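You operate a simulated robot arm through the tools that you are given. There is no shell and no other tool.

You run a simulated robot arm. Do the job below in one go: nothing can be reset, and whatever is moved stays where it is left.

JOB
Plug the red lead in and feed wire with 2 presses of the torch button.
Fine: red plug in the red socket and mode knob on FEED before you switch on; torch stays in its holder; switch off after.

It is judged by the outcome, as a careful person would: the job done as asked, and still so three seconds after it is handed in. It fails if anything else is knocked over, pushed out of place, dropped, spilled or broken.

ROBOT AND FRAMES
A 7-joint arm with a two-finger parallel gripper, fixed in place. Base frame: the origin is on the floor under the middle of its stand, x ahead of it, y to its left, z up. Readings come in mm, rad, newtons and seconds.
It reaches about 1247 mm from its shoulder. Its first joint turns from -2.304 to 2.304 rad. Payload 3.91 kg.
The tool frame sits at the grasp point between the pads (the TCP): z along the fingers, y along the line on which they close. The tips reach 30 mm beyond it. Largest opening 110 mm; finger width 20, thickness 10; the body of the gripper, 48 by 112 mm, starts 55 mm behind the TCP.
Orientation is that of the tool frame in the base frame, as [roll, pitch, yaw] about the fixed x, y, z axes, in that order (R = Rz(yaw) Ry(pitch) Rx(roll)). With the fingers straight down and closing along the base's y, the tool's x points along the base's -x, its y along +y and its z along -z.

CONTROLS
- The arm moves only by the tool play_rows. Its argument "series" is a list of rows, each a list of 7 numbers: the shift along the base's x, y, z in units of 30 mm (1.0 is 30 mm), then the turn, a rotation vector about the base's x, y, z in units of 8 degrees (1.0 is 8 degrees), then the gripper command, from -1 (fully open) to 1 (shut), values between in proportion. In form: [[x, y, z, ax, ay, az, hand], ...]. A call has 1 to 20 rows; each row shifts and turns the commanded pose from where the row before left it. A call with a number of a shift or a turn outside -1 to 1 is refused whole. A row lasts 0.2 s, in which the tool goes at most 50 mm and 0.15 rad; a call with a longer step from one row to the next is refused whole, and so is a gripper value outside its range. A pose out of reach is approached as far as the arm can. The call stops where the force on the tool passes 40 N (or 10 N more than at its start, if that is more) or the arm is blocked; 0.2 s more then pass. Each finger travels about 108 mm/s and halts on what it meets, pressing with about 39 N; the grip force reading is that of the motor and also rises with nothing between the fingers. The clock runs only during rows and for 0.2 s after the last one: add rows that do not move to give the fingers time. The reply holds the time, the measured pose of the TCP, the force on the tool along the base axes, the opening and the grip force, in the units named above and with some noise, with the torque about the TCP (base axes, N m) and any sound that the robot's microphone picked up.
- Cameras (640 x 400 px; columns grow to the right, rows downward): "scene" is fixed at [223, 497.7, 1300.5]; the picture's right is [-0.94, -0.33, 0.00], its down [0.20, -0.56, -0.80] and it looks along [0.26, -0.76, 0.60] (base axes); focal length 214 px, centre (320, 200). "wrist" rides on the gripper at [72, 17, -103] in the tool frame; the picture's right is [-0.23, 0.97, 0.00], its down [-0.76, -0.18, -0.62] and it looks along [-0.61, -0.14, 0.78] (tool axes); focal length 222 px, centre (320, 200). There is no depth. A picture from a camera that has moved, and an enlarged one, comes with that camera's place and axes in the base frame and with its lens. The place of the scene camera against the robot may be out by one fixed shift of up to 25 mm in any direction.
- snapshot(camera): a new picture of that camera. It takes no simulated time.
- inspect(camera, box): a new picture of the part [left, top, right, bottom] of that camera's present view, enlarged. It takes no simulated time.
- sign_off(): hands the job in; it is judged then, once.

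Nothing tells you positions but the pictures and the camera data. Unless the task says otherwise, let go and move clear before handing in.

The tools are called after "Request:" by a JSON object that holds its "method" and its "body". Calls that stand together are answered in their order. play_rows: Moves the arm, as the interface text tells. Its arguments: {"type":"object","properties":{"series":{"type":"array","items":{"type":"array","items":{"type":"number"}}}},"required":["series"]} The other tools are called the same way: snapshot (camera) takes a picture; inspect (camera, box) takes an enlarged picture of a part of a camera's view; sign_off () hands the job in.

At the start:

```text
t: 0.0
tool_pos: [387.6, 368.7, 1303.2]
ee_rot: [-3.141, 0.0, -3.141]
wrist_force: [0.8, -0.4, -0.1]
torque: [0.01, -0.03, 0.0]
finger_gap: 110.2
grip_force: 0.0
```

scene: 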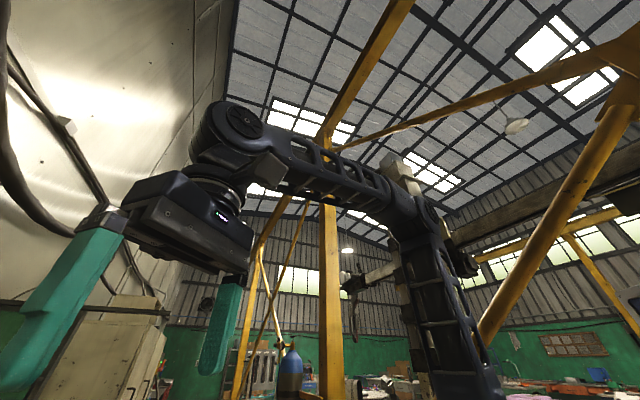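
wrist: 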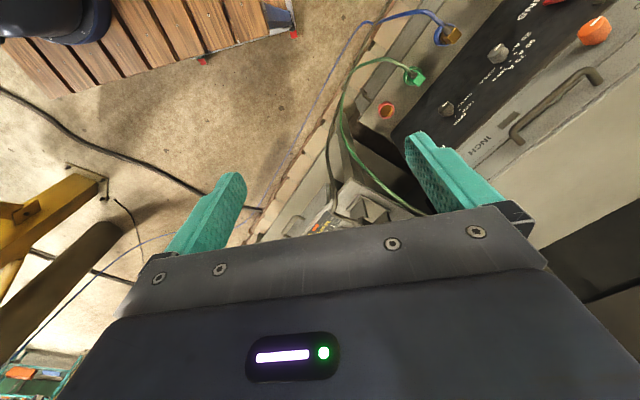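

I see a machine panel with coloured leads and knobs on the wrist view's right side (base +y side), while the scene camera mostly shows the arm from below. I'll take enlarged views before moving anything.

Request:
{"method": "inspect", "body": {"camera": "wrist", "box": [320, 0, 640, 200]}}

Request:
{"method": "inspect", "body": {"camera": "scene", "box": [160, 250, 640, 400]}}

Request:
{"method": "inspect", "body": {"camera": "wrist", "box": [0, 0, 320, 200]}}

```text
2.00 times, centred on (480, 100) of wrist
camera zoom: at [315.7, 384.5, 1406.4], right [0.23, 0.97, 0.0], down [0.76, -0.18, 0.62], along [0.61, -0.14, -0.78], focal length 444 px, centre (0, 400)
```

zoom: 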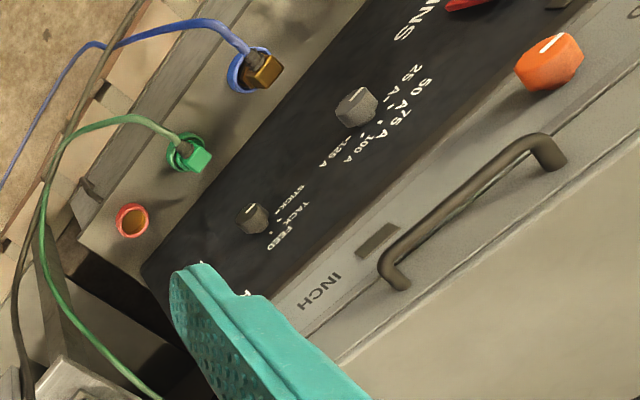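

```text
1.33 times, centred on (400, 325) of scene
camera zoom: at [223.0, 497.7, 1300.5], right [-0.94, -0.33, 0.0], down [0.2, -0.56, -0.8], along [0.26, -0.76, 0.6], focal length 286 px, centre (213, 33)
```

zoom: 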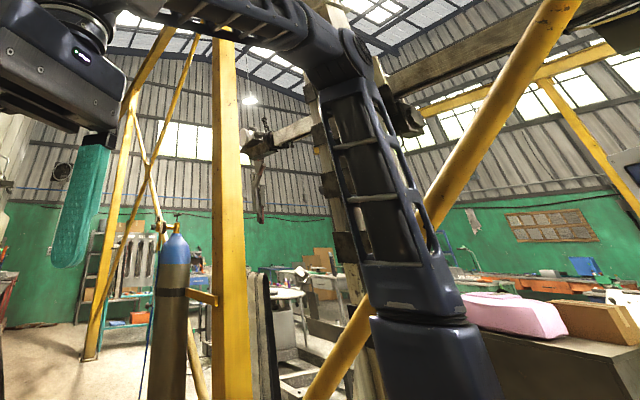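

```text
2.00 times, centred on (160, 100) of wrist
camera zoom: at [315.7, 384.5, 1406.4], right [0.23, 0.97, 0.0], down [0.76, -0.18, 0.62], along [0.61, -0.14, -0.78], focal length 444 px, centre (640, 400)
```

zoom: 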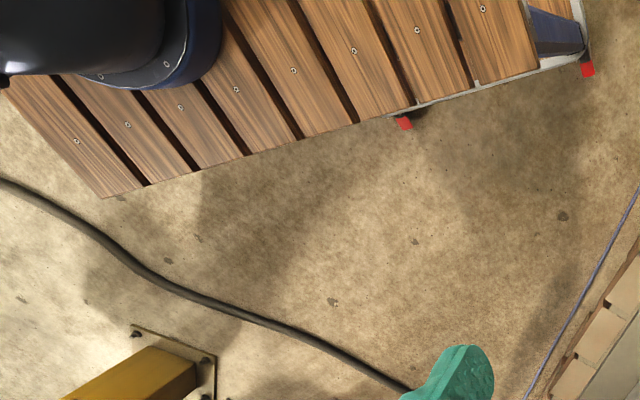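

The machine face appears to face the robot base, with blue, green and an empty red socket in a low row, and a black panel with knobs above. I'll back off slightly and yaw the wrist camera toward the face to look properly.

Request:
{"method": "play_rows", "body": {"series": [[-0.5, -0.5, 0, 0, 0, 1, -1], [-0.5, -0.5, 0, 0, 0, 1, -1], [-0.5, -0.5, 0, 0, 0, 1, -1], [-0.5, -0.5, 0, 0, 0, 1, -1], [-0.5, -0.5, 0, 0, 0, 1, -1], [-0.5, -0.5, 0, 0, 0, 1, -1], [-0.5, -0.5, 0, 0, 0, 1, -1]]}}

Request:
{"method": "snapshot", "body": {"camera": "wrist"}}

```text
t: 1.6
tool_pos: [284.2, 264.5, 1302.5]
ee_rot: [-3.141, -0.001, -2.162]
wrist_force: [0.3, 0.8, 0.7]
torque: [0.01, 0.03, -0.03]
finger_gap: 110.2
grip_force: 0.0
```

```text
taken
camera wrist: at [229.7, 212.3, 1405.2], right [-0.68, 0.73, 0.0], down [0.57, 0.53, 0.62], along [0.46, 0.43, -0.78], focal length 222 px, centre (320, 200)
```

wrist: 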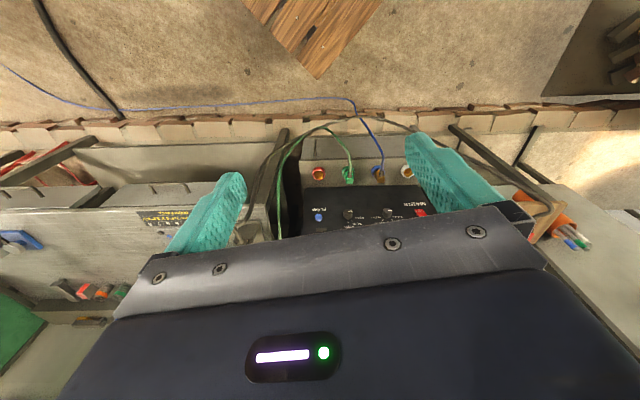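

The camera now looks squarely at the bench from above: machine with red/green/blue sockets and knobs in the middle, other gear either side. I'll enlarge to read the details.

Request:
{"method": "inspect", "body": {"camera": "wrist", "box": [240, 90, 440, 240]}}

Request:
{"method": "inspect", "body": {"camera": "wrist", "box": [0, 100, 260, 330]}}

Request:
{"method": "inspect", "body": {"camera": "wrist", "box": [400, 90, 640, 270]}}

```text
2.67 times, centred on (340, 165) of wrist
camera zoom: at [229.7, 212.3, 1405.2], right [-0.68, 0.73, 0.0], down [0.57, 0.53, 0.62], along [0.46, 0.43, -0.78], focal length 592 px, centre (267, 293)
```

zoom: 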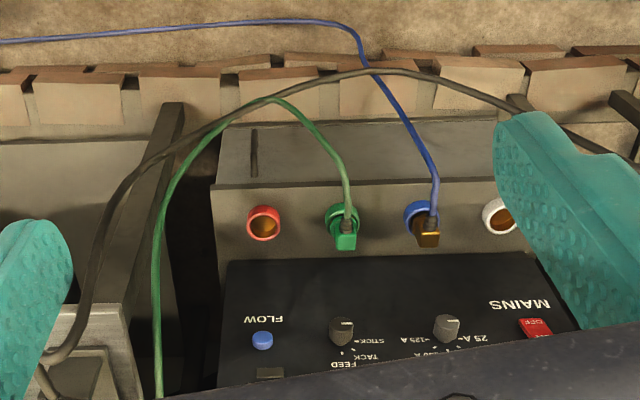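

```text
1.74 times, centred on (130, 215) of wrist
camera zoom: at [229.7, 212.3, 1405.2], right [-0.68, 0.73, 0.0], down [0.57, 0.53, 0.62], along [0.46, 0.43, -0.78], focal length 386 px, centre (650, 174)
```

zoom: 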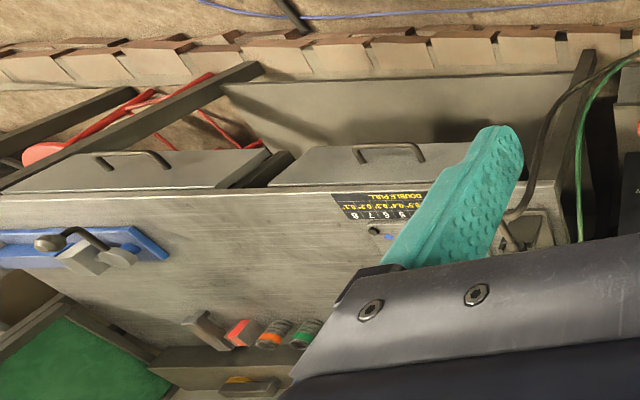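

```text
2.22 times, centred on (520, 180) of wrist
camera zoom: at [229.7, 212.3, 1405.2], right [-0.68, 0.73, 0.0], down [0.57, 0.53, 0.62], along [0.46, 0.43, -0.78], focal length 494 px, centre (-124, 244)
```

zoom: 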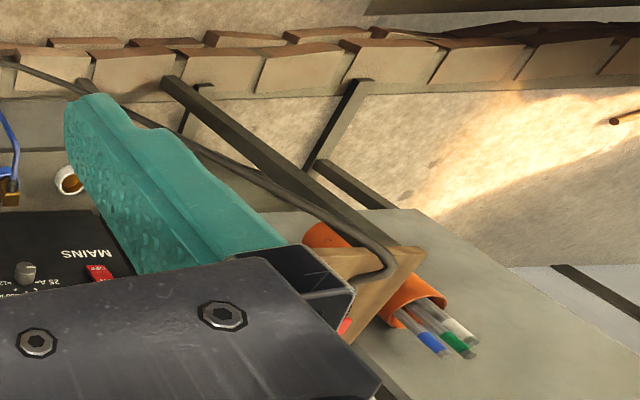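

I triangulated the red socket at about (613, 561, 579) and the mode knob near (564, 665, 804); a red cable lies to the image-left. I'll zoom on that area next.

Request:
{"method": "inspect", "body": {"camera": "wrist", "box": [0, 120, 120, 195]}}

Request:
{"method": "inspect", "body": {"camera": "wrist", "box": [100, 160, 260, 260]}}

Request:
{"method": "inspect", "body": {"camera": "wrist", "box": [0, 200, 160, 300]}}

Request:
{"method": "inspect", "body": {"camera": "scene", "box": [0, 280, 200, 400]}}

```text
5.33 times, centred on (60, 158) of wrist
camera zoom: at [229.7, 212.3, 1405.2], right [-0.68, 0.73, 0.0], down [0.57, 0.53, 0.62], along [0.46, 0.43, -0.78], focal length 1185 px, centre (1707, 427)
```

zoom: 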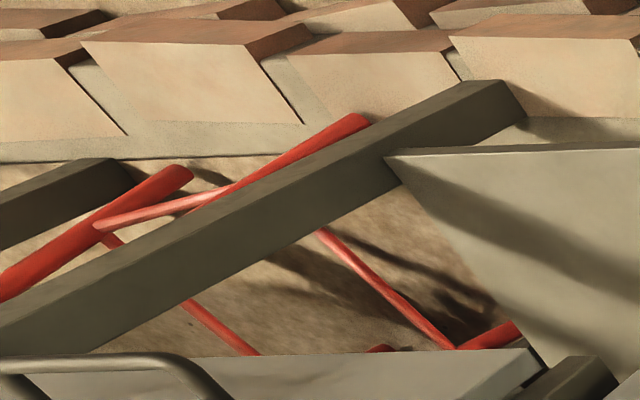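

```text
4.00 times, centred on (180, 210) of wrist
camera zoom: at [229.7, 212.3, 1405.2], right [-0.68, 0.73, 0.0], down [0.57, 0.53, 0.62], along [0.46, 0.43, -0.78], focal length 888 px, centre (880, 160)
```

zoom: 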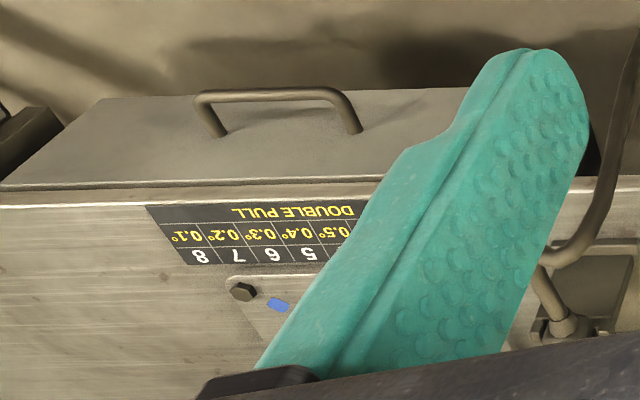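

```text
4.00 times, centred on (80, 250) of wrist
camera zoom: at [229.7, 212.3, 1405.2], right [-0.68, 0.73, 0.0], down [0.57, 0.53, 0.62], along [0.46, 0.43, -0.78], focal length 888 px, centre (1280, 0)
```

zoom: 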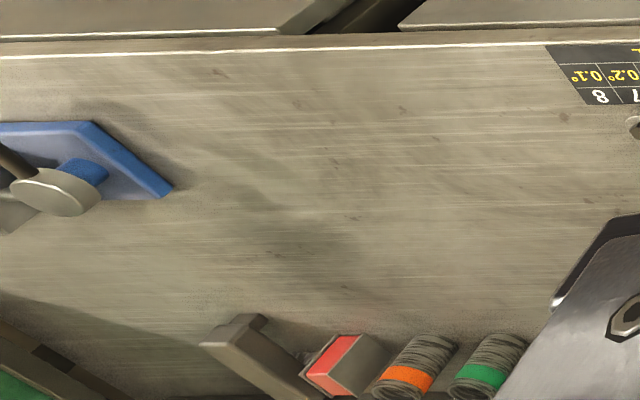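

```text
3.20 times, centred on (100, 340) of scene
camera zoom: at [223.0, 497.7, 1300.5], right [-0.94, -0.33, 0.0], down [0.2, -0.56, -0.8], along [0.26, -0.76, 0.6], focal length 686 px, centre (1024, -248)
```

zoom: 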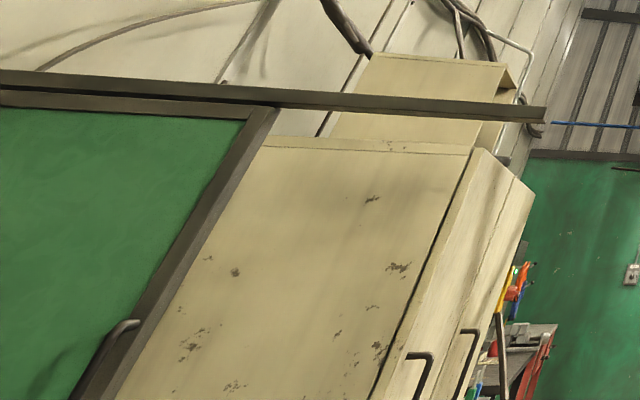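

The mode label text and machine are clear but the red plug isn't visible yet. I'll tilt the wrist so the camera looks more level at the machine and bench.

Request:
{"method": "play_rows", "body": {"series": [[0, 0, 0, 0.68, -0.73, 0, -1], [0, 0, 0, 0.68, -0.73, 0, -1], [0, 0, 0, 0.68, -0.73, 0, -1], [0, 0, 0, 0.68, -0.73, 0, -1]]}}

Request:
{"method": "snapshot", "body": {"camera": "wrist"}}

Request:
{"method": "snapshot", "body": {"camera": "scene"}}

```text
t: 2.6
tool_pos: [282.4, 264.7, 1304.1]
ee_rot: [-3.001, 0.543, -2.124]
wrist_force: [-0.6, 0.9, -0.1]
torque: [0.04, 0.05, 0.01]
finger_gap: 110.1
grip_force: 0.1
```

```text
taken
camera wrist: at [197.1, 182.8, 1351.1], right [-0.68, 0.73, 0.0], down [0.24, 0.23, 0.94], along [0.69, 0.64, -0.33], focal length 222 px, centre (320, 200)
```

wrist: 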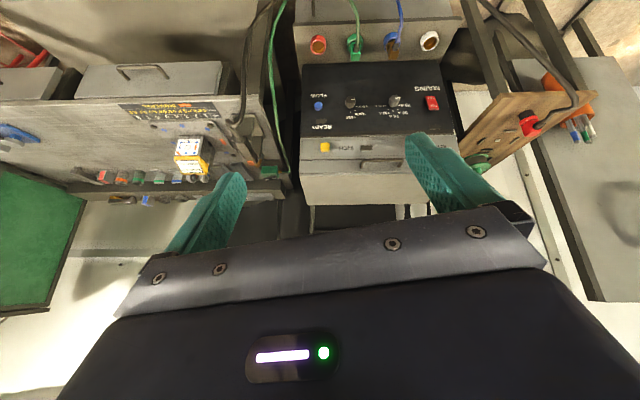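

```text
taken
```

scene: 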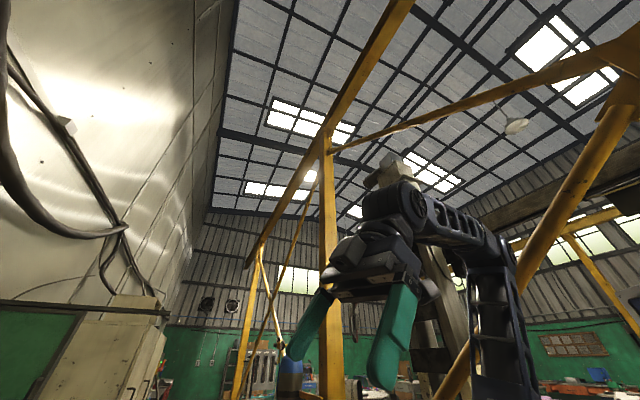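

Now the machine's face, lamps and a wooden board on the right with a red item on it are in view. I'll enlarge these.

Request:
{"method": "inspect", "body": {"camera": "wrist", "box": [440, 60, 640, 185]}}

Request:
{"method": "inspect", "body": {"camera": "wrist", "box": [290, 0, 460, 106]}}

Request:
{"method": "inspect", "body": {"camera": "wrist", "box": [290, 90, 450, 210]}}

Request:
{"method": "inspect", "body": {"camera": "wrist", "box": [100, 90, 300, 215]}}

```text
3.20 times, centred on (540, 122) of wrist
camera zoom: at [197.1, 182.8, 1351.1], right [-0.68, 0.73, 0.0], down [0.24, 0.23, 0.94], along [0.69, 0.64, -0.33], focal length 711 px, centre (-384, 448)
```

zoom: 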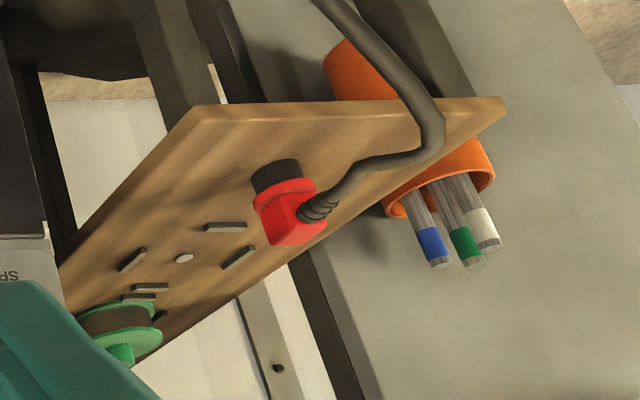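

```text
3.76 times, centred on (375, 53) of wrist
camera zoom: at [197.1, 182.8, 1351.1], right [-0.68, 0.73, 0.0], down [0.24, 0.23, 0.94], along [0.69, 0.64, -0.33], focal length 836 px, centre (113, 753)
```

zoom: 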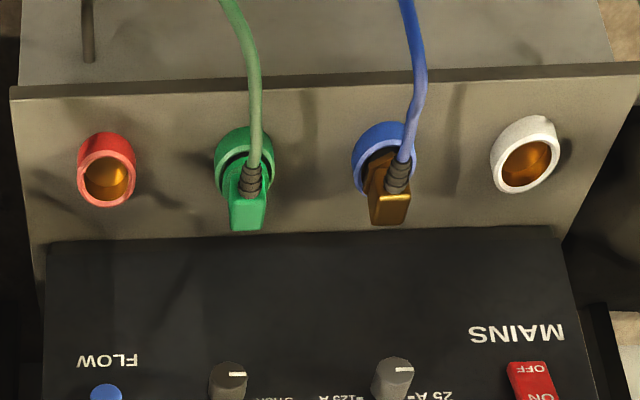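

```text
3.33 times, centred on (370, 150) of wrist
camera zoom: at [197.1, 182.8, 1351.1], right [-0.68, 0.73, 0.0], down [0.24, 0.23, 0.94], along [0.69, 0.64, -0.33], focal length 740 px, centre (153, 367)
```

zoom: 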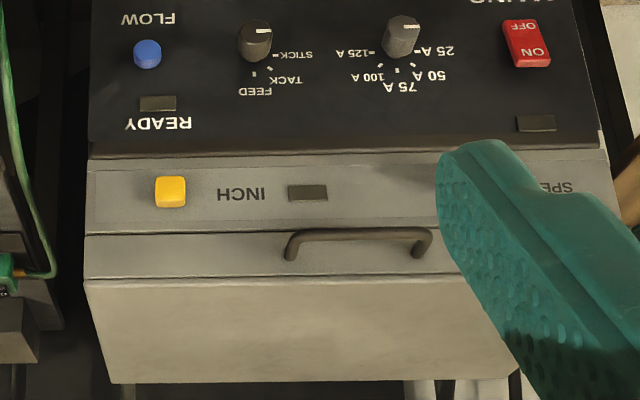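

```text
3.20 times, centred on (200, 152) of wrist
camera zoom: at [197.1, 182.8, 1351.1], right [-0.68, 0.73, 0.0], down [0.24, 0.23, 0.94], along [0.69, 0.64, -0.33], focal length 711 px, centre (704, 352)
```

zoom: 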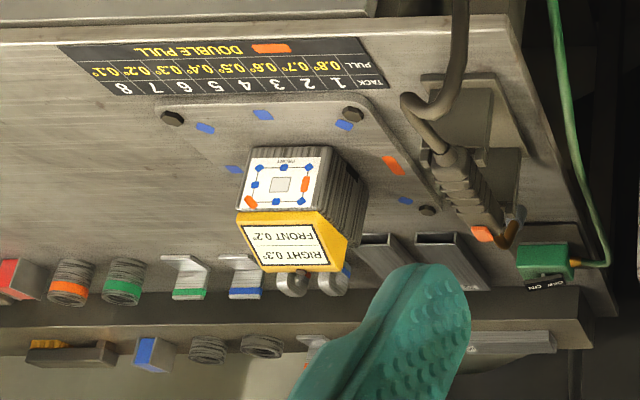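

The red plug is parked on a wooden board to the right of the machine (far +y), and the torch is in a holder on the box at the left. I'll move over to view the board closer.

Request:
{"method": "play_rows", "body": {"series": [[-0.6, 1.0, 0, 0, 0, 0.4, -1], [-0.6, 1.0, 0, 0, 0, 0.4, -1], [-0.6, 1.0, 0, 0, 0, 0.4, -1], [-0.6, 1.0, 0, 0, 0, 0.4, -1], [-0.6, 1.0, 0, 0, 0, 0.4, -1], [-0.6, 1.0, 0, 0, 0, 0.4, -1], [-0.6, 1.0, 0, 0, 0, 0.4, -1], [-0.6, 1.0, 0, 0, 0, 0.4, -1], [-0.6, 1.0, 0, 0, 0, 0.4, -1], [-0.6, 1.0, 0, 0, 0, 0.4, -1]]}}

Request:
{"method": "snapshot", "body": {"camera": "wrist"}}

Request:
{"method": "snapshot", "body": {"camera": "scene"}}

```text
t: 4.8
tool_pos: [104.0, 563.5, 1305.3]
ee_rot: [-3.002, 0.543, -1.565]
wrist_force: [0.2, -0.3, 1.1]
torque: [0.0, 0.01, -0.03]
finger_gap: 110.1
grip_force: 0.0
```

```text
taken
camera wrist: at [73.7, 448.3, 1352.8], right [-0.97, 0.26, 0.0], down [0.09, 0.32, 0.94], along [0.24, 0.91, -0.33], focal length 222 px, centre (320, 200)
```

wrist: 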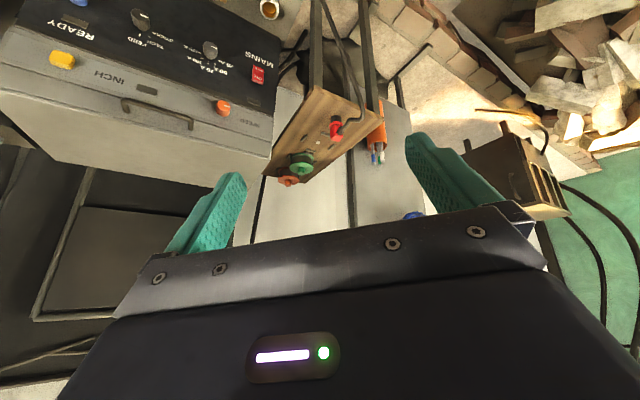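

```text
taken
```

scene: 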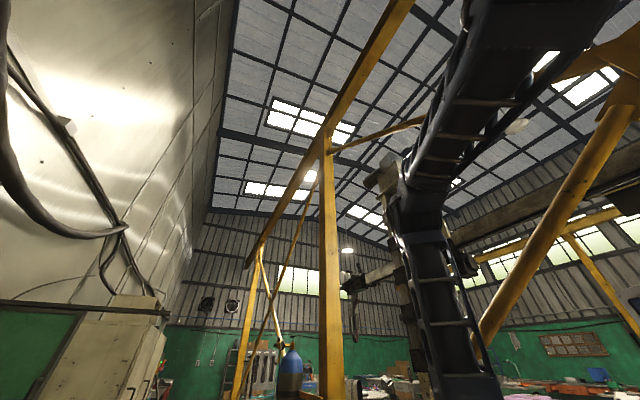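

Request:
{"method": "inspect", "body": {"camera": "wrist", "box": [250, 70, 410, 200]}}

Request:
{"method": "inspect", "body": {"camera": "wrist", "box": [0, 0, 280, 175]}}

Request:
{"method": "inspect", "body": {"camera": "wrist", "box": [300, 80, 400, 142]}}

```text
3.08 times, centred on (330, 135) of wrist
camera zoom: at [73.7, 448.3, 1352.8], right [-0.97, 0.26, 0.0], down [0.09, 0.32, 0.94], along [0.24, 0.91, -0.33], focal length 684 px, centre (289, 400)
```

zoom: 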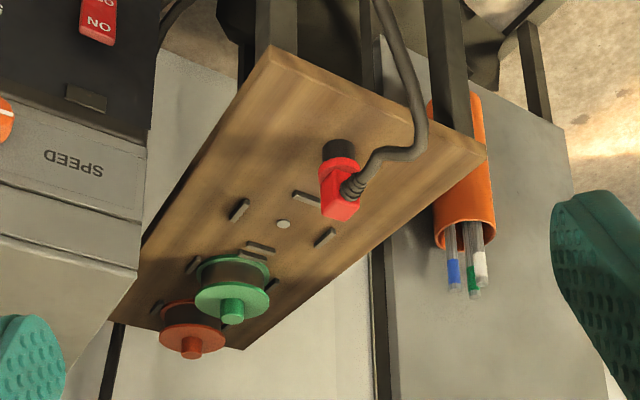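

```text
2.29 times, centred on (140, 88) of wrist
camera zoom: at [73.7, 448.3, 1352.8], right [-0.97, 0.26, 0.0], down [0.09, 0.32, 0.94], along [0.24, 0.91, -0.33], focal length 508 px, centre (731, 457)
```

zoom: 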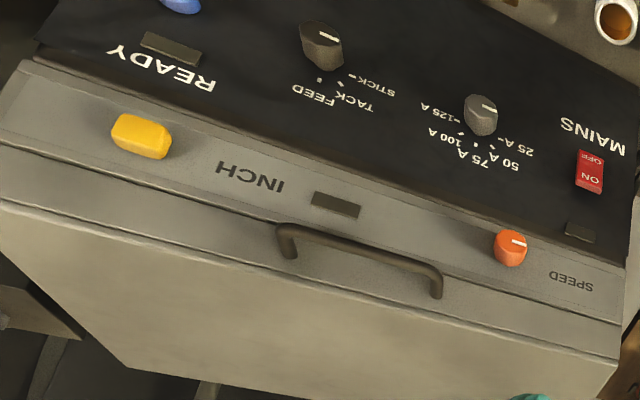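

```text
6.40 times, centred on (350, 111) of wrist
camera zoom: at [73.7, 448.3, 1352.8], right [-0.97, 0.26, 0.0], down [0.09, 0.32, 0.94], along [0.24, 0.91, -0.33], focal length 1422 px, centre (128, 770)
```

zoom: 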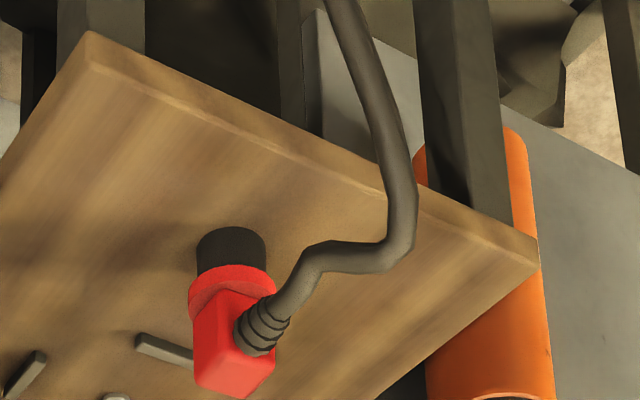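

The plug stands upright in a black stub on a horizontal wooden board (stub about (171, 1028, 874)), cable leaving it roughly toward +y. I'll go above it with the tool pointing straight down for a close look.

Request:
{"method": "play_rows", "body": {"series": [[0.19, 0.94, -0.4, -0.297, 0.08, 0, -1], [0.19, 0.94, -0.4, -0.297, 0.08, 0, -1], [0.19, 0.94, -0.4, -0.297, 0.08, 0, -1], [0.19, 0.94, -0.4, -0.297, 0.08, 0, -1], [0.19, 0.94, -0.4, -0.297, 0.08, 0, -1], [0.19, 0.94, -0.4, -0.297, 0.08, 0, -1], [0.19, 0.94, -0.4, -0.297, 0.08, 0, -1], [0.19, 0.94, -0.4, -0.297, 0.08, 0, -1], [0.19, 0.94, -0.4, -0.297, 0.08, 0, -1], [0.19, 0.94, -0.4, -0.297, 0.08, 0, -1], [0.19, 0.94, -0.4, -0.297, 0.08, 0, -1], [0.19, 0.94, -0.4, -0.297, 0.08, 0, -1], [0.19, 0.94, -0.4, -0.297, 0.08, 0, -1]]}}

Request:
{"method": "snapshot", "body": {"camera": "wrist"}}

Request:
{"method": "inspect", "body": {"camera": "wrist", "box": [240, 90, 440, 215]}}

```text
t: 7.6
tool_pos: [178.4, 915.6, 1139.4]
ee_rot: [-3.141, -0.012, -1.607]
wrist_force: [3.5, 0.6, -0.5]
torque: [0.02, 0.31, 0.01]
finger_gap: 110.1
grip_force: 0.1
out of reach, approached as far as the arm can: row 13
```

```text
taken
camera wrist: at [159.4, 844.6, 1243.2], right [-0.97, 0.26, 0.0], down [0.2, 0.76, 0.61], along [0.16, 0.59, -0.79], focal length 222 px, centre (320, 200)
```

wrist: 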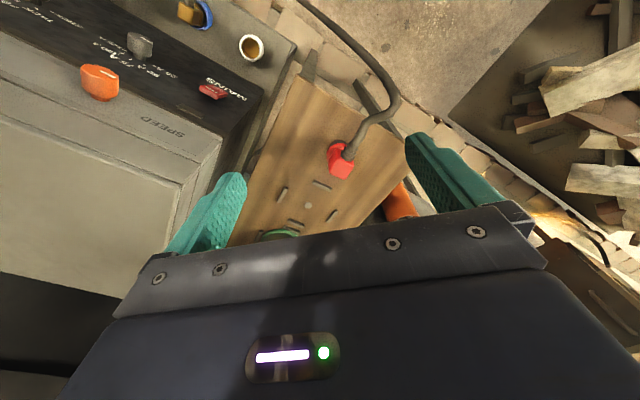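

```text
3.20 times, centred on (340, 152) of wrist
camera zoom: at [159.4, 844.6, 1243.2], right [-0.97, 0.26, 0.0], down [0.2, 0.76, 0.61], along [0.16, 0.59, -0.79], focal length 711 px, centre (256, 352)
```

zoom: 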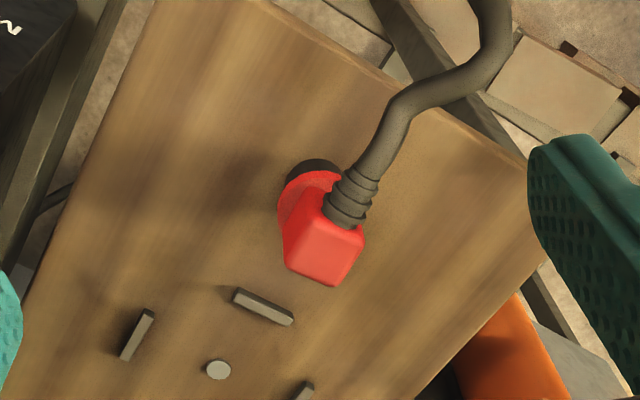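

The tool is near its reach limit pointing down here, so the plug will need a tilted grasp. I'll zoom in to measure the plug's shape and cable direction.

Request:
{"method": "inspect", "body": {"camera": "wrist", "box": [315, 125, 375, 185]}}

Request:
{"method": "inspect", "body": {"camera": "wrist", "box": [60, 0, 300, 150]}}

Request:
{"method": "inspect", "body": {"camera": "wrist", "box": [230, 50, 450, 250]}}

```text
6.67 times, centred on (345, 155) of wrist
camera zoom: at [159.4, 844.6, 1243.2], right [-0.97, 0.26, 0.0], down [0.2, 0.76, 0.61], along [0.16, 0.59, -0.79], focal length 1481 px, centre (153, 500)
```

zoom: 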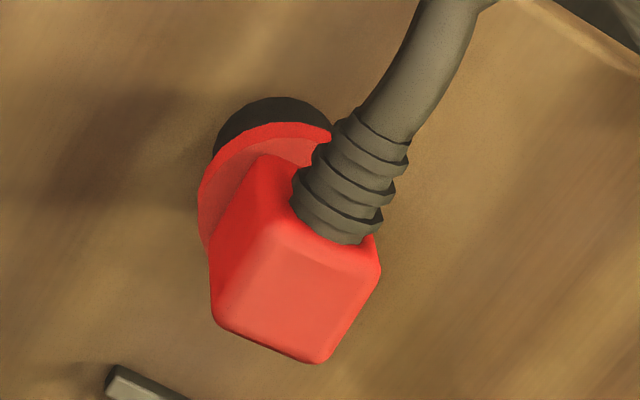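

```text
2.67 times, centred on (180, 75) of wrist
camera zoom: at [159.4, 844.6, 1243.2], right [-0.97, 0.26, 0.0], down [0.2, 0.76, 0.61], along [0.16, 0.59, -0.79], focal length 592 px, centre (693, 533)
```

zoom: 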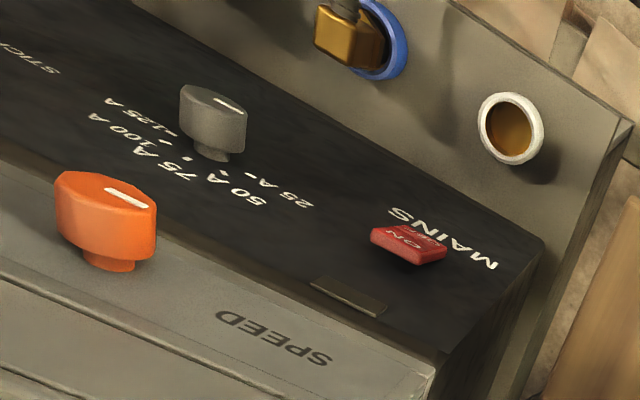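

```text
2.00 times, centred on (340, 150) of wrist
camera zoom: at [159.4, 844.6, 1243.2], right [-0.97, 0.26, 0.0], down [0.2, 0.76, 0.61], along [0.16, 0.59, -0.79], focal length 444 px, centre (280, 300)
```

zoom: 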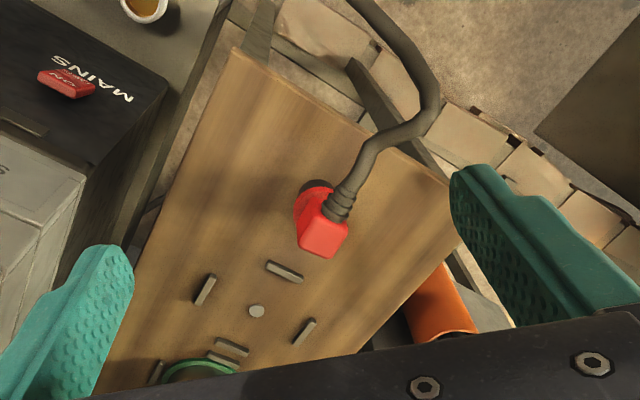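

The sockets turn out to face upward on a ledge (about z 590), and the plug stands vertically with its cable leaving toward the robot, so it can be carried over almost without rotation. I'll yaw to match the plug's faces and tilt the tool about 30° outward for reach.

Request:
{"method": "play_rows", "body": {"series": [[-0.4, -0.2, 0, 0, 0, -0.95, -1], [-0.4, -0.2, 0, 0, 0, -0.95, -1], [-0.4, -0.2, 0, 0, 0, -0.95, -1], [-0.4, -0.2, 0, 0, 0, -0.95, -1], [-0.4, -0.2, 0, 0, 0, -0.95, -1], [0, 0.2, -0.3, 0.72, -0.6, 0, -1], [0, 0.2, -0.3, 0.72, -0.6, 0, -1], [0, 0.2, -0.3, 0.72, -0.6, 0, -1], [0, 0.2, -0.3, 0.72, -0.6, 0, -1]]}}

Request:
{"method": "snapshot", "body": {"camera": "wrist"}}

Request:
{"method": "inspect", "body": {"camera": "wrist", "box": [280, 60, 480, 185]}}

```text
t: 9.6
tool_pos: [109.5, 1001.6, 1136.3]
ee_rot: [3.14, 0.523, -2.269]
wrist_force: [1.3, -0.5, 0.5]
torque: [-0.01, 0.01, 0.0]
finger_gap: 109.8
grip_force: 0.0
out of reach, approached as far as the arm can: row 1, 2, 3, 4, 5, 6, 7, 8, 9
```

```text
taken
camera wrist: at [23.1, 923.7, 1188.0], right [-0.62, 0.78, 0.11], down [0.36, 0.15, 0.92], along [0.7, 0.61, -0.38], focal length 222 px, centre (320, 200)
```

wrist: 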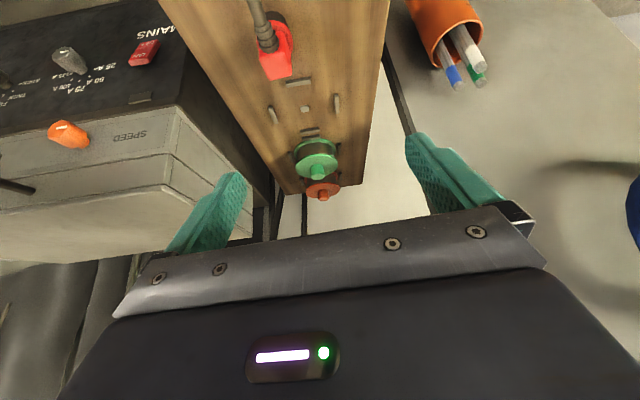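

```text
3.20 times, centred on (380, 122) of wrist
camera zoom: at [23.1, 923.7, 1188.0], right [-0.62, 0.78, 0.11], down [0.36, 0.15, 0.92], along [0.7, 0.61, -0.38], focal length 711 px, centre (128, 448)
```

zoom: 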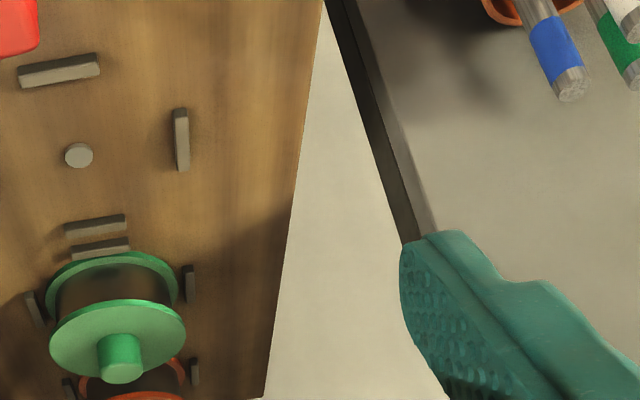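

The arm flagged the pose as not exactly reached. I'll issue a still row to see where it settles.

Request:
{"method": "play_rows", "body": {"series": [[0, 0, 0, 0, 0, 0, -1], [0, 0, 0, 0, 0, 0, -1]]}}

Request:
{"method": "snapshot", "body": {"camera": "scene"}}

```text
t: 10.2
tool_pos: [109.2, 1002.4, 1134.7]
ee_rot: [-3.141, 0.521, -2.269]
wrist_force: [0.4, -0.5, 0.1]
torque: [0.02, -0.04, -0.02]
finger_gap: 109.9
grip_force: 0.0
```

```text
taken
```

scene: 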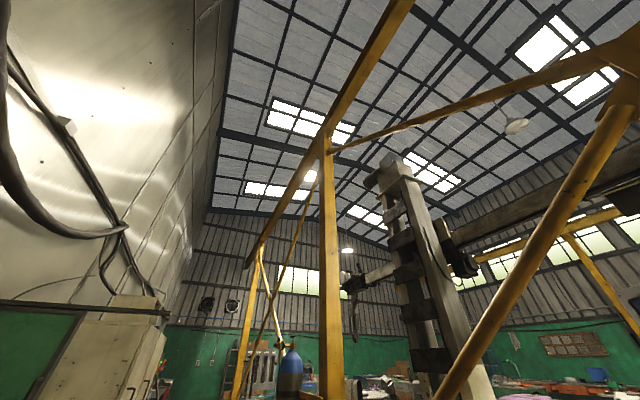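

Request:
{"method": "inspect", "body": {"camera": "wrist", "box": [225, 0, 345, 100]}}

Request:
{"method": "inspect", "body": {"camera": "wrist", "box": [0, 0, 240, 240]}}

```text
4.00 times, centred on (285, 50) of wrist
camera zoom: at [22.8, 923.7, 1187.7], right [-0.62, 0.78, 0.11], down [0.36, 0.15, 0.92], along [0.7, 0.61, -0.38], focal length 888 px, centre (460, 800)
```

zoom: 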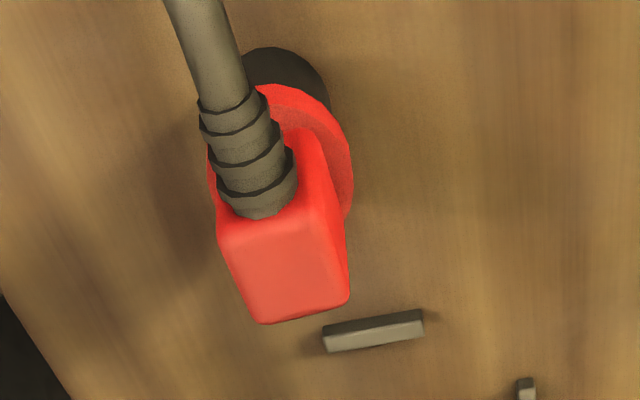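

```text
1.67 times, centred on (120, 120) of wrist
camera zoom: at [22.8, 923.7, 1187.7], right [-0.62, 0.78, 0.11], down [0.36, 0.15, 0.92], along [0.7, 0.61, -0.38], focal length 370 px, centre (653, 333)
```

zoom: 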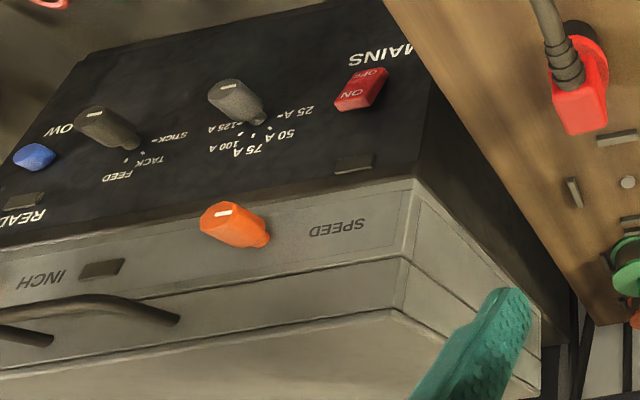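

The plug top is at about (171, 1014, 954), body ~27 mm square with faces at azimuth ~140°/50°, which the current tool yaw matches. I'll move to a pre-grasp point backed off along the tilted tool axis.

Request:
{"method": "play_rows", "body": {"series": [[0.166, -0.3225, -0.69, 0, 0, 0, -1], [0.166, -0.3225, -0.69, 0, 0, 0, -1], [0.166, -0.3225, -0.69, 0, 0, 0, -1], [0.166, -0.3225, -0.69, 0, 0, 0, -1]]}}

Request:
{"method": "snapshot", "body": {"camera": "wrist"}}

Request:
{"method": "inspect", "body": {"camera": "wrist", "box": [240, 60, 440, 240]}}

```text
t: 11.2
tool_pos: [123.6, 1018.8, 1066.0]
ee_rot: [3.14, 0.518, -2.269]
wrist_force: [-0.3, 0.5, 0.5]
torque: [0.01, 0.01, 0.0]
finger_gap: 110.2
grip_force: 0.1
out of reach, approached as far as the arm can: row 1, 2, 3, 4
```

```text
taken
camera wrist: at [37.1, 940.7, 1117.6], right [-0.62, 0.78, 0.11], down [0.36, 0.15, 0.92], along [0.7, 0.61, -0.38], focal length 222 px, centre (320, 200)
```

wrist: 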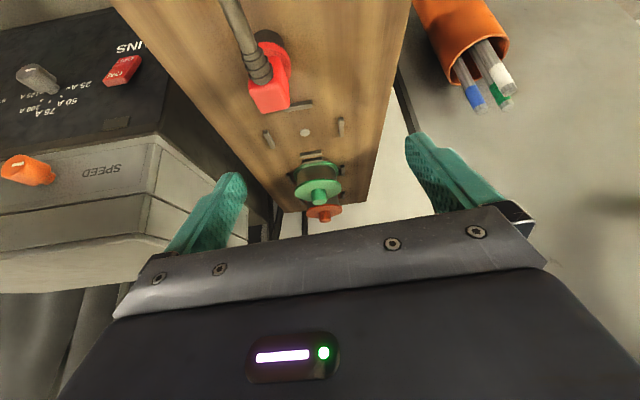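

```text
2.22 times, centred on (340, 150) of wrist
camera zoom: at [37.1, 940.7, 1117.6], right [-0.62, 0.78, 0.11], down [0.36, 0.15, 0.92], along [0.7, 0.61, -0.38], focal length 494 px, centre (276, 311)
```

zoom: 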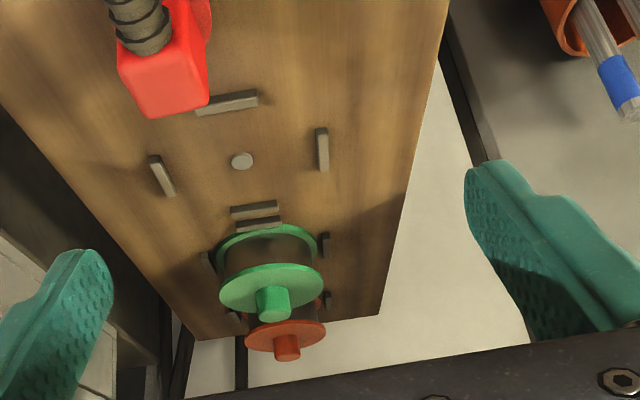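

The arm seems stuck in a fully stretched configuration, sliding instead of retracting. I'll command a clear retreat inward to bring the elbow back into a normal bend before approaching again.

Request:
{"method": "play_rows", "body": {"series": [[0, -1, 0.3, 0, 0, 0, -1], [0, -1, 0.3, 0, 0, 0, -1], [0, -1, 0.3, 0, 0, 0, -1], [0, -1, 0.3, 0, 0, 0, -1], [0, -1, 0.3, 0, 0, 0, -1], [0, -1, 0.3, 0, 0, 0, -1]]}}

Request:
{"method": "snapshot", "body": {"camera": "scene"}}

```text
t: 12.6
tool_pos: [110.2, 995.7, 1154.6]
ee_rot: [3.14, 0.52, -2.268]
wrist_force: [-0.6, -1.2, -1.2]
torque: [-0.05, -0.05, -0.03]
finger_gap: 110.1
grip_force: 0.1
out of reach, approached as far as the arm can: row 1, 2, 3, 4, 5, 6
```

```text
taken
```

scene: 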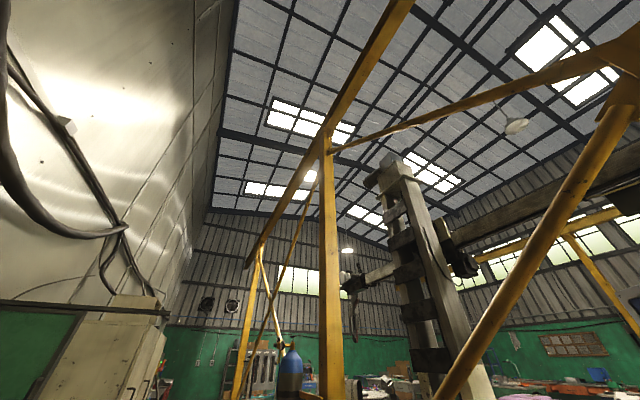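

Still sliding on the reach sphere. I'll command a longer retreat back toward the last well-behaved pose, which should force the elbow to bend.

Request:
{"method": "play_rows", "body": {"series": [[0, -0.96, 0.33, 0, 0, 0.3, -1], [0, -0.96, 0.33, 0, 0, 0.3, -1], [0, -0.96, 0.33, 0, 0, 0.3, -1], [0, -0.96, 0.33, 0, 0, 0.3, -1], [0, -0.96, 0.33, 0, 0, 0.3, -1], [0, -0.96, 0.33, 0, 0, 0.3, -1], [0, -0.96, 0.33, 0, 0, 0.3, -1], [0, -0.96, 0.33, 0, 0, 0.3, -1], [0, -0.96, 0.33, 0, 0, 0.3, -1], [0, -0.96, 0.33, 0, 0, 0.3, -1], [0, -0.96, 0.33, 0, 0, 0.3, -1], [0, -0.96, 0.33, 0, 0, 0.3, -1], [0, -0.96, 0.33, 0, 0, 0.3, -1], [0, -0.96, 0.33, 0, 0, 0.3, -1], [0, -0.96, 0.33, 0, 0, 0.3, -1]]}}

Request:
{"method": "snapshot", "body": {"camera": "scene"}}

```text
t: 15.8
tool_pos: [81.7, 885.3, 1449.4]
ee_rot: [3.139, 0.519, -1.64]
wrist_force: [0.4, 0.6, -0.5]
torque: [0.01, 0.0, -0.01]
finger_gap: 109.9
grip_force: 0.0
out of reach, approached as far as the arm can: row 1, 2, 3, 4, 5, 6, 7, 8, 9, 10, 11, 12, 13, 14, 15
```

```text
taken
```

scene: 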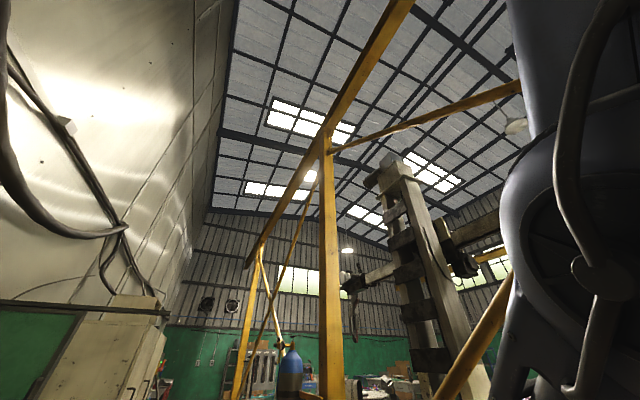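

Request:
{"method": "inspect", "body": {"camera": "scene", "box": [400, 0, 640, 400]}}

Request:
{"method": "snapshot", "body": {"camera": "wrist"}}

```text
1.00 times, centred on (520, 200) of scene (not enlarged: the box is as wide or as high as the picture)
camera zoom: at [223.0, 497.7, 1300.5], right [-0.94, -0.33, 0.0], down [0.2, -0.56, -0.8], along [0.26, -0.76, 0.6], focal length 214 px, centre (120, 200)
```

zoom: 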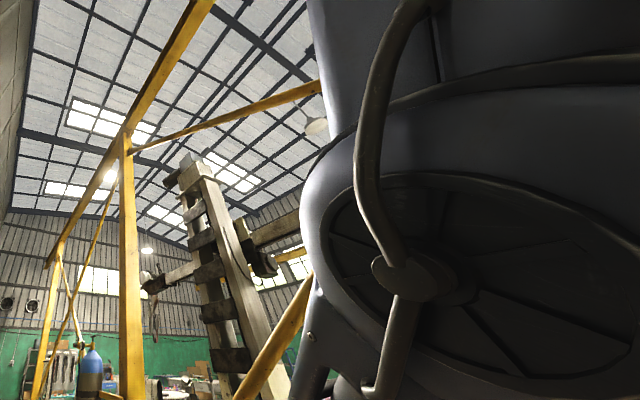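

```text
taken
camera wrist: at [57.3, 771.4, 1503.4], right [-0.96, 0.26, 0.11], down [0.2, 0.34, 0.92], along [0.2, 0.9, -0.38], focal length 222 px, centre (320, 200)
```

wrist: 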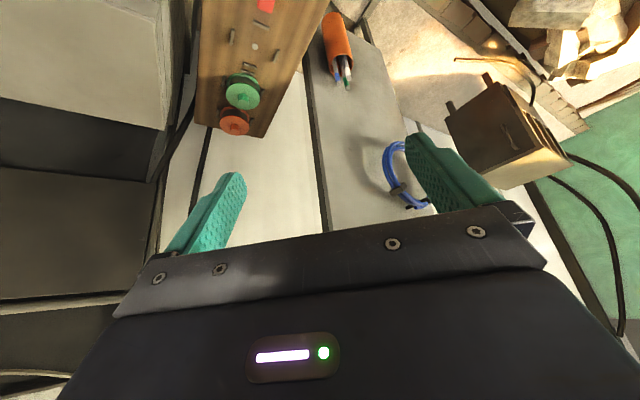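

The elbow appears locked near its extension limit. I'll try small test moves to learn how it responds.

Request:
{"method": "play_rows", "body": {"series": [[0, -0.15, 0, 0, 0, 0, -1]]}}

Request:
{"method": "play_rows", "body": {"series": [[0, 0, -0.5, 0, 0, 0, -1]]}}

Request:
{"method": "play_rows", "body": {"series": [[0.5, 0, 0, 0, 0, 0, -1]]}}

```text
t: 16.2
tool_pos: [80.3, 884.0, 1451.7]
ee_rot: [3.14, 0.52, -1.641]
wrist_force: [-0.7, 0.1, 0.4]
torque: [-0.02, 0.01, 0.03]
finger_gap: 110.0
grip_force: 0.1
out of reach, approached as far as the arm can: row 1
```

```text
t: 16.6
tool_pos: [79.1, 890.9, 1441.5]
ee_rot: [3.14, 0.52, -1.641]
wrist_force: [-0.6, -0.4, -0.4]
torque: [0.02, -0.03, -0.02]
finger_gap: 109.9
grip_force: 0.0
out of reach, approached as far as the arm can: row 1
```

```text
t: 17.0
tool_pos: [96.6, 891.5, 1441.9]
ee_rot: [3.14, 0.52, -1.639]
wrist_force: [-1.0, 0.1, -0.1]
torque: [0.01, -0.02, -0.03]
finger_gap: 110.0
grip_force: 0.0
```

Sideways works but inward doesn't. I'll test an outward and an upward-outward step at this clear height to identify which side is limited.

Request:
{"method": "play_rows", "body": {"series": [[0, 0.5, 0.34, 0, 0, 0, -1]]}}

Request:
{"method": "play_rows", "body": {"series": [[0, 0.5, 0.34, 0, 0, 0, -1], [0, 0.5, 0.34, 0, 0, 0, -1], [0, 0.5, 0.34, 0, 0, 0, -1]]}}

Request:
{"method": "inspect", "body": {"camera": "scene", "box": [600, 0, 640, 400]}}

```text
t: 17.4
tool_pos: [94.7, 890.8, 1443.8]
ee_rot: [3.14, 0.521, -1.642]
wrist_force: [-0.4, -0.2, 0.5]
torque: [-0.01, 0.01, 0.0]
finger_gap: 110.0
grip_force: 0.1
out of reach, approached as far as the arm can: row 1
```

```text
t: 18.2
tool_pos: [93.9, 892.0, 1444.3]
ee_rot: [3.14, 0.522, -1.641]
wrist_force: [0.1, -0.1, -0.4]
torque: [0.01, 0.01, 0.02]
finger_gap: 110.0
grip_force: 0.0
out of reach, approached as far as the arm can: row 1, 2, 3
```

```text
1.00 times, centred on (620, 200) of scene (not enlarged: the box is as wide or as high as the picture)
camera zoom: at [223.0, 497.7, 1300.5], right [-0.94, -0.33, 0.0], down [0.2, -0.56, -0.8], along [0.26, -0.76, 0.6], focal length 214 px, centre (20, 200)
```

zoom: 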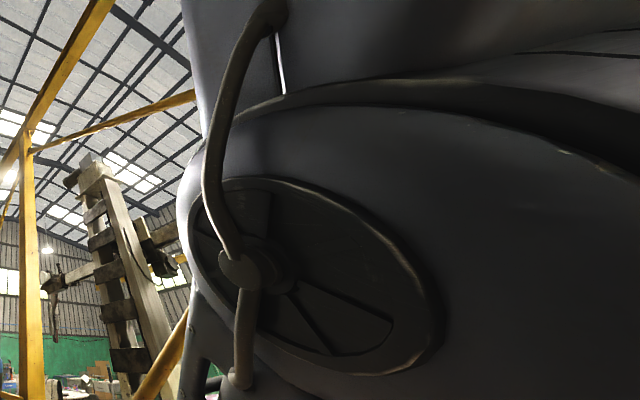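

Both inward and outward are blocked: the arm is exactly straight (singular). A pitch of the tool back toward (and past) vertical while moving inward should excite the elbow and unlock it.

Request:
{"method": "play_rows", "body": {"series": [[0, -0.7, 0, -0.998, 0.07, 0, -1], [0, -0.7, 0, -0.998, 0.07, 0, -1], [0, -0.7, 0, -0.998, 0.07, 0, -1], [0, -0.7, 0, -0.998, 0.07, 0, -1], [0, -0.7, 0, -0.998, 0.07, 0, -1]]}}

Request:
{"method": "snapshot", "body": {"camera": "wrist"}}

```text
t: 19.4
tool_pos: [97.8, 805.8, 1429.7]
ee_rot: [3.14, 0.102, -1.64]
wrist_force: [-0.4, 0.5, 0.2]
torque: [0.02, -0.03, 0.01]
finger_gap: 109.7
grip_force: 0.1
out of reach, approached as far as the arm can: row 1, 2, 3, 4, 5
```

```text
taken
camera wrist: at [75.6, 722.7, 1523.1], right [-0.96, 0.29, 0.03], down [0.23, 0.68, 0.7], along [0.19, 0.67, -0.72], focal length 222 px, centre (320, 200)
```

wrist: 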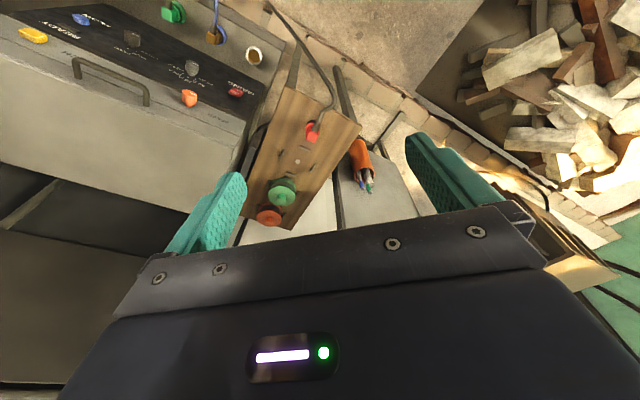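

Progress inward (y 806 now). I'll continue inward with a little downward motion.

Request:
{"method": "play_rows", "body": {"series": [[0, -0.7, 0, 0, 0, 0, -1], [0, -0.7, 0, 0, 0, 0, -1], [0, -0.7, 0, 0, 0, 0, -1], [0, -0.7, 0, 0, 0, 0, -1]]}}

```text
t: 20.4
tool_pos: [96.9, 806.7, 1428.6]
ee_rot: [3.141, 0.1, -1.639]
wrist_force: [-0.2, 0.8, -0.8]
torque: [0.01, 0.0, -0.02]
finger_gap: 110.1
grip_force: 0.0
out of reach, approached as far as the arm can: row 1, 2, 3, 4
```

Wrist is likely also near its limit at this elevation. I'll lower along the reach sphere first, then repeat the unlocking pitch.

Request:
{"method": "play_rows", "body": {"series": [[0, 0, -0.8, 0, 0, 0, -1], [0, 0, -0.8, 0, 0, 0, -1], [0, 0, -0.8, 0, 0, 0, -1], [0, 0, -0.8, 0, 0, 0, -1], [0, 0, -0.8, 0, 0, 0, -1], [0, 0, -0.8, 0, 0, 0, -1]]}}

```text
t: 21.8
tool_pos: [93.2, 863.5, 1326.0]
ee_rot: [3.139, 0.101, -1.64]
wrist_force: [0.1, 0.0, 0.8]
torque: [0.01, -0.01, -0.02]
finger_gap: 110.2
grip_force: 0.1
out of reach, approached as far as the arm can: row 1, 2, 3, 4, 5, 6
```

Request:
{"method": "play_rows", "body": {"series": [[0, -0.3, -0.3, -0.998, 0.07, 0, -1], [0, -0.3, -0.3, -0.998, 0.07, 0, -1], [0, -0.3, -0.3, -0.998, 0.07, 0, -1]]}}

Request:
{"method": "play_rows", "body": {"series": [[0, -0.5, 0, 0, 0, 0, -1], [0, -0.5, 0, 0, 0, 0, -1]]}}

```text
t: 22.6
tool_pos: [91.2, 837.3, 1307.2]
ee_rot: [-3.14, -0.088, -1.633]
wrist_force: [0.7, -0.6, -0.7]
torque: [0.01, -0.01, 0.01]
finger_gap: 110.0
grip_force: 0.0
out of reach, approached as far as the arm can: row 1, 2, 3
```

```text
t: 23.2
tool_pos: [91.0, 805.9, 1306.3]
ee_rot: [-3.141, -0.087, -1.632]
wrist_force: [-0.8, 1.4, -0.2]
torque: [-0.04, -0.02, -0.02]
finger_gap: 109.9
grip_force: 0.1
```

Unlocked: the arm follows commands again. I'll retract a bit further, then set yaw −130° and 40° outward tilt well inside the workspace.

Request:
{"method": "play_rows", "body": {"series": [[0, -0.9, -0.2, 0, 0, 0, -1], [0, -0.9, -0.2, 0, 0, 0, -1], [0, -0.9, -0.2, 0, 0, 0, -1], [0, -0.9, -0.2, 0, 0, 0, -1], [0, -0.3, -0.1, 0, 0, -0.912, -1], [0, -0.3, -0.1, 0, 0, -0.912, -1], [0, -0.3, -0.1, 0, 0, -0.912, -1], [0, -0.3, -0.1, 0, 0, -0.912, -1], [0, -0.3, -0.1, 0, 0, -0.912, -1], [0, 0, -0.1, 0.72, -0.604, 0, -1], [0, 0, -0.1, 0.72, -0.604, 0, -1], [0, 0, -0.1, 0.72, -0.604, 0, -1], [0, 0, -0.1, 0.72, -0.604, 0, -1], [0, 0, -0.1, 0.72, -0.604, 0, -1], [0, 0, -0.1, 0.72, -0.604, 0, -1]]}}

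Request:
{"method": "snapshot", "body": {"camera": "wrist"}}

```text
t: 26.4
tool_pos: [90.5, 654.5, 1250.0]
ee_rot: [3.14, 0.701, -2.274]
wrist_force: [0.4, 0.4, -0.7]
torque: [-0.03, -0.01, 0.0]
finger_gap: 109.9
grip_force: 0.0
```

```text
taken
camera wrist: at [-1.2, 570.8, 1281.4], right [-0.63, 0.76, 0.15], down [0.25, 0.02, 0.97], along [0.73, 0.65, -0.2], focal length 222 px, centre (320, 200)
```

wrist: 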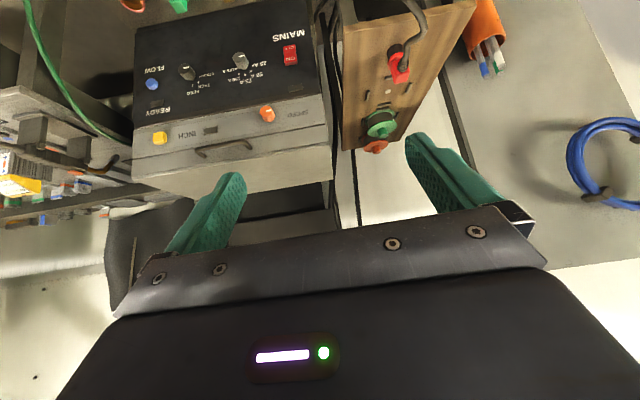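

Pose tracked exactly now (40° tilt, yaw −130°). I'll go to the pre-grasp point 110 mm back along the tool axis from the plug.

Request:
{"method": "play_rows", "body": {"series": [[0.081, 0.895, -0.64, 0, 0, 0, -1], [0.081, 0.895, -0.64, 0, 0, 0, -1], [0.081, 0.895, -0.64, 0, 0, 0, -1], [0.081, 0.895, -0.64, 0, 0, 0, -1], [0.081, 0.895, -0.64, 0, 0, 0, -1], [0.081, 0.895, -0.64, 0, 0, 0, -1], [0.081, 0.895, -0.64, 0, 0, 0, -1], [0.081, 0.895, -0.64, 0, 0, 0, -1], [0.081, 0.895, -0.64, 0, 0, 0, -1], [0.081, 0.895, -0.64, 0, 0, 0, -1], [0.081, 0.895, -0.64, 0, 0, 0, -1]]}}

Request:
{"method": "snapshot", "body": {"camera": "wrist"}}

Request:
{"method": "inspect", "body": {"camera": "wrist", "box": [240, 0, 400, 200]}}

```text
t: 28.8
tool_pos: [117.6, 949.2, 1039.7]
ee_rot: [3.139, 0.702, -2.272]
wrist_force: [0.2, 0.1, 0.3]
torque: [-0.02, 0.03, 0.02]
finger_gap: 109.9
grip_force: 0.0
```

```text
taken
camera wrist: at [25.6, 865.3, 1071.6], right [-0.63, 0.76, 0.15], down [0.25, 0.02, 0.97], along [0.73, 0.65, -0.21], focal length 222 px, centre (320, 200)
```

wrist: 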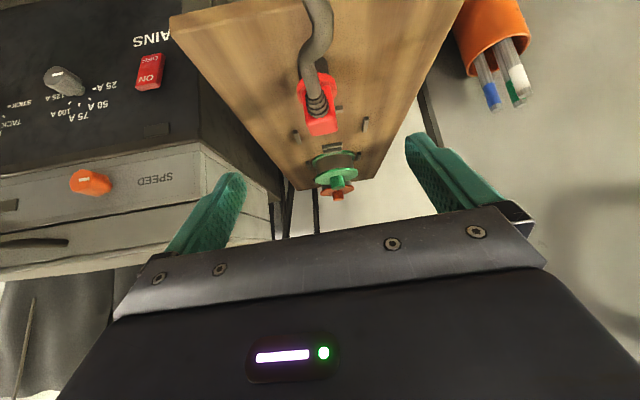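

```text
2.00 times, centred on (320, 100) of wrist
camera zoom: at [25.6, 865.3, 1071.6], right [-0.63, 0.76, 0.15], down [0.25, 0.02, 0.97], along [0.73, 0.65, -0.21], focal length 444 px, centre (320, 400)
```

zoom: 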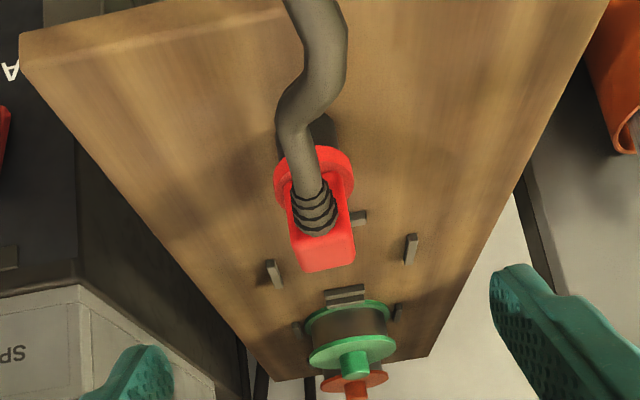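

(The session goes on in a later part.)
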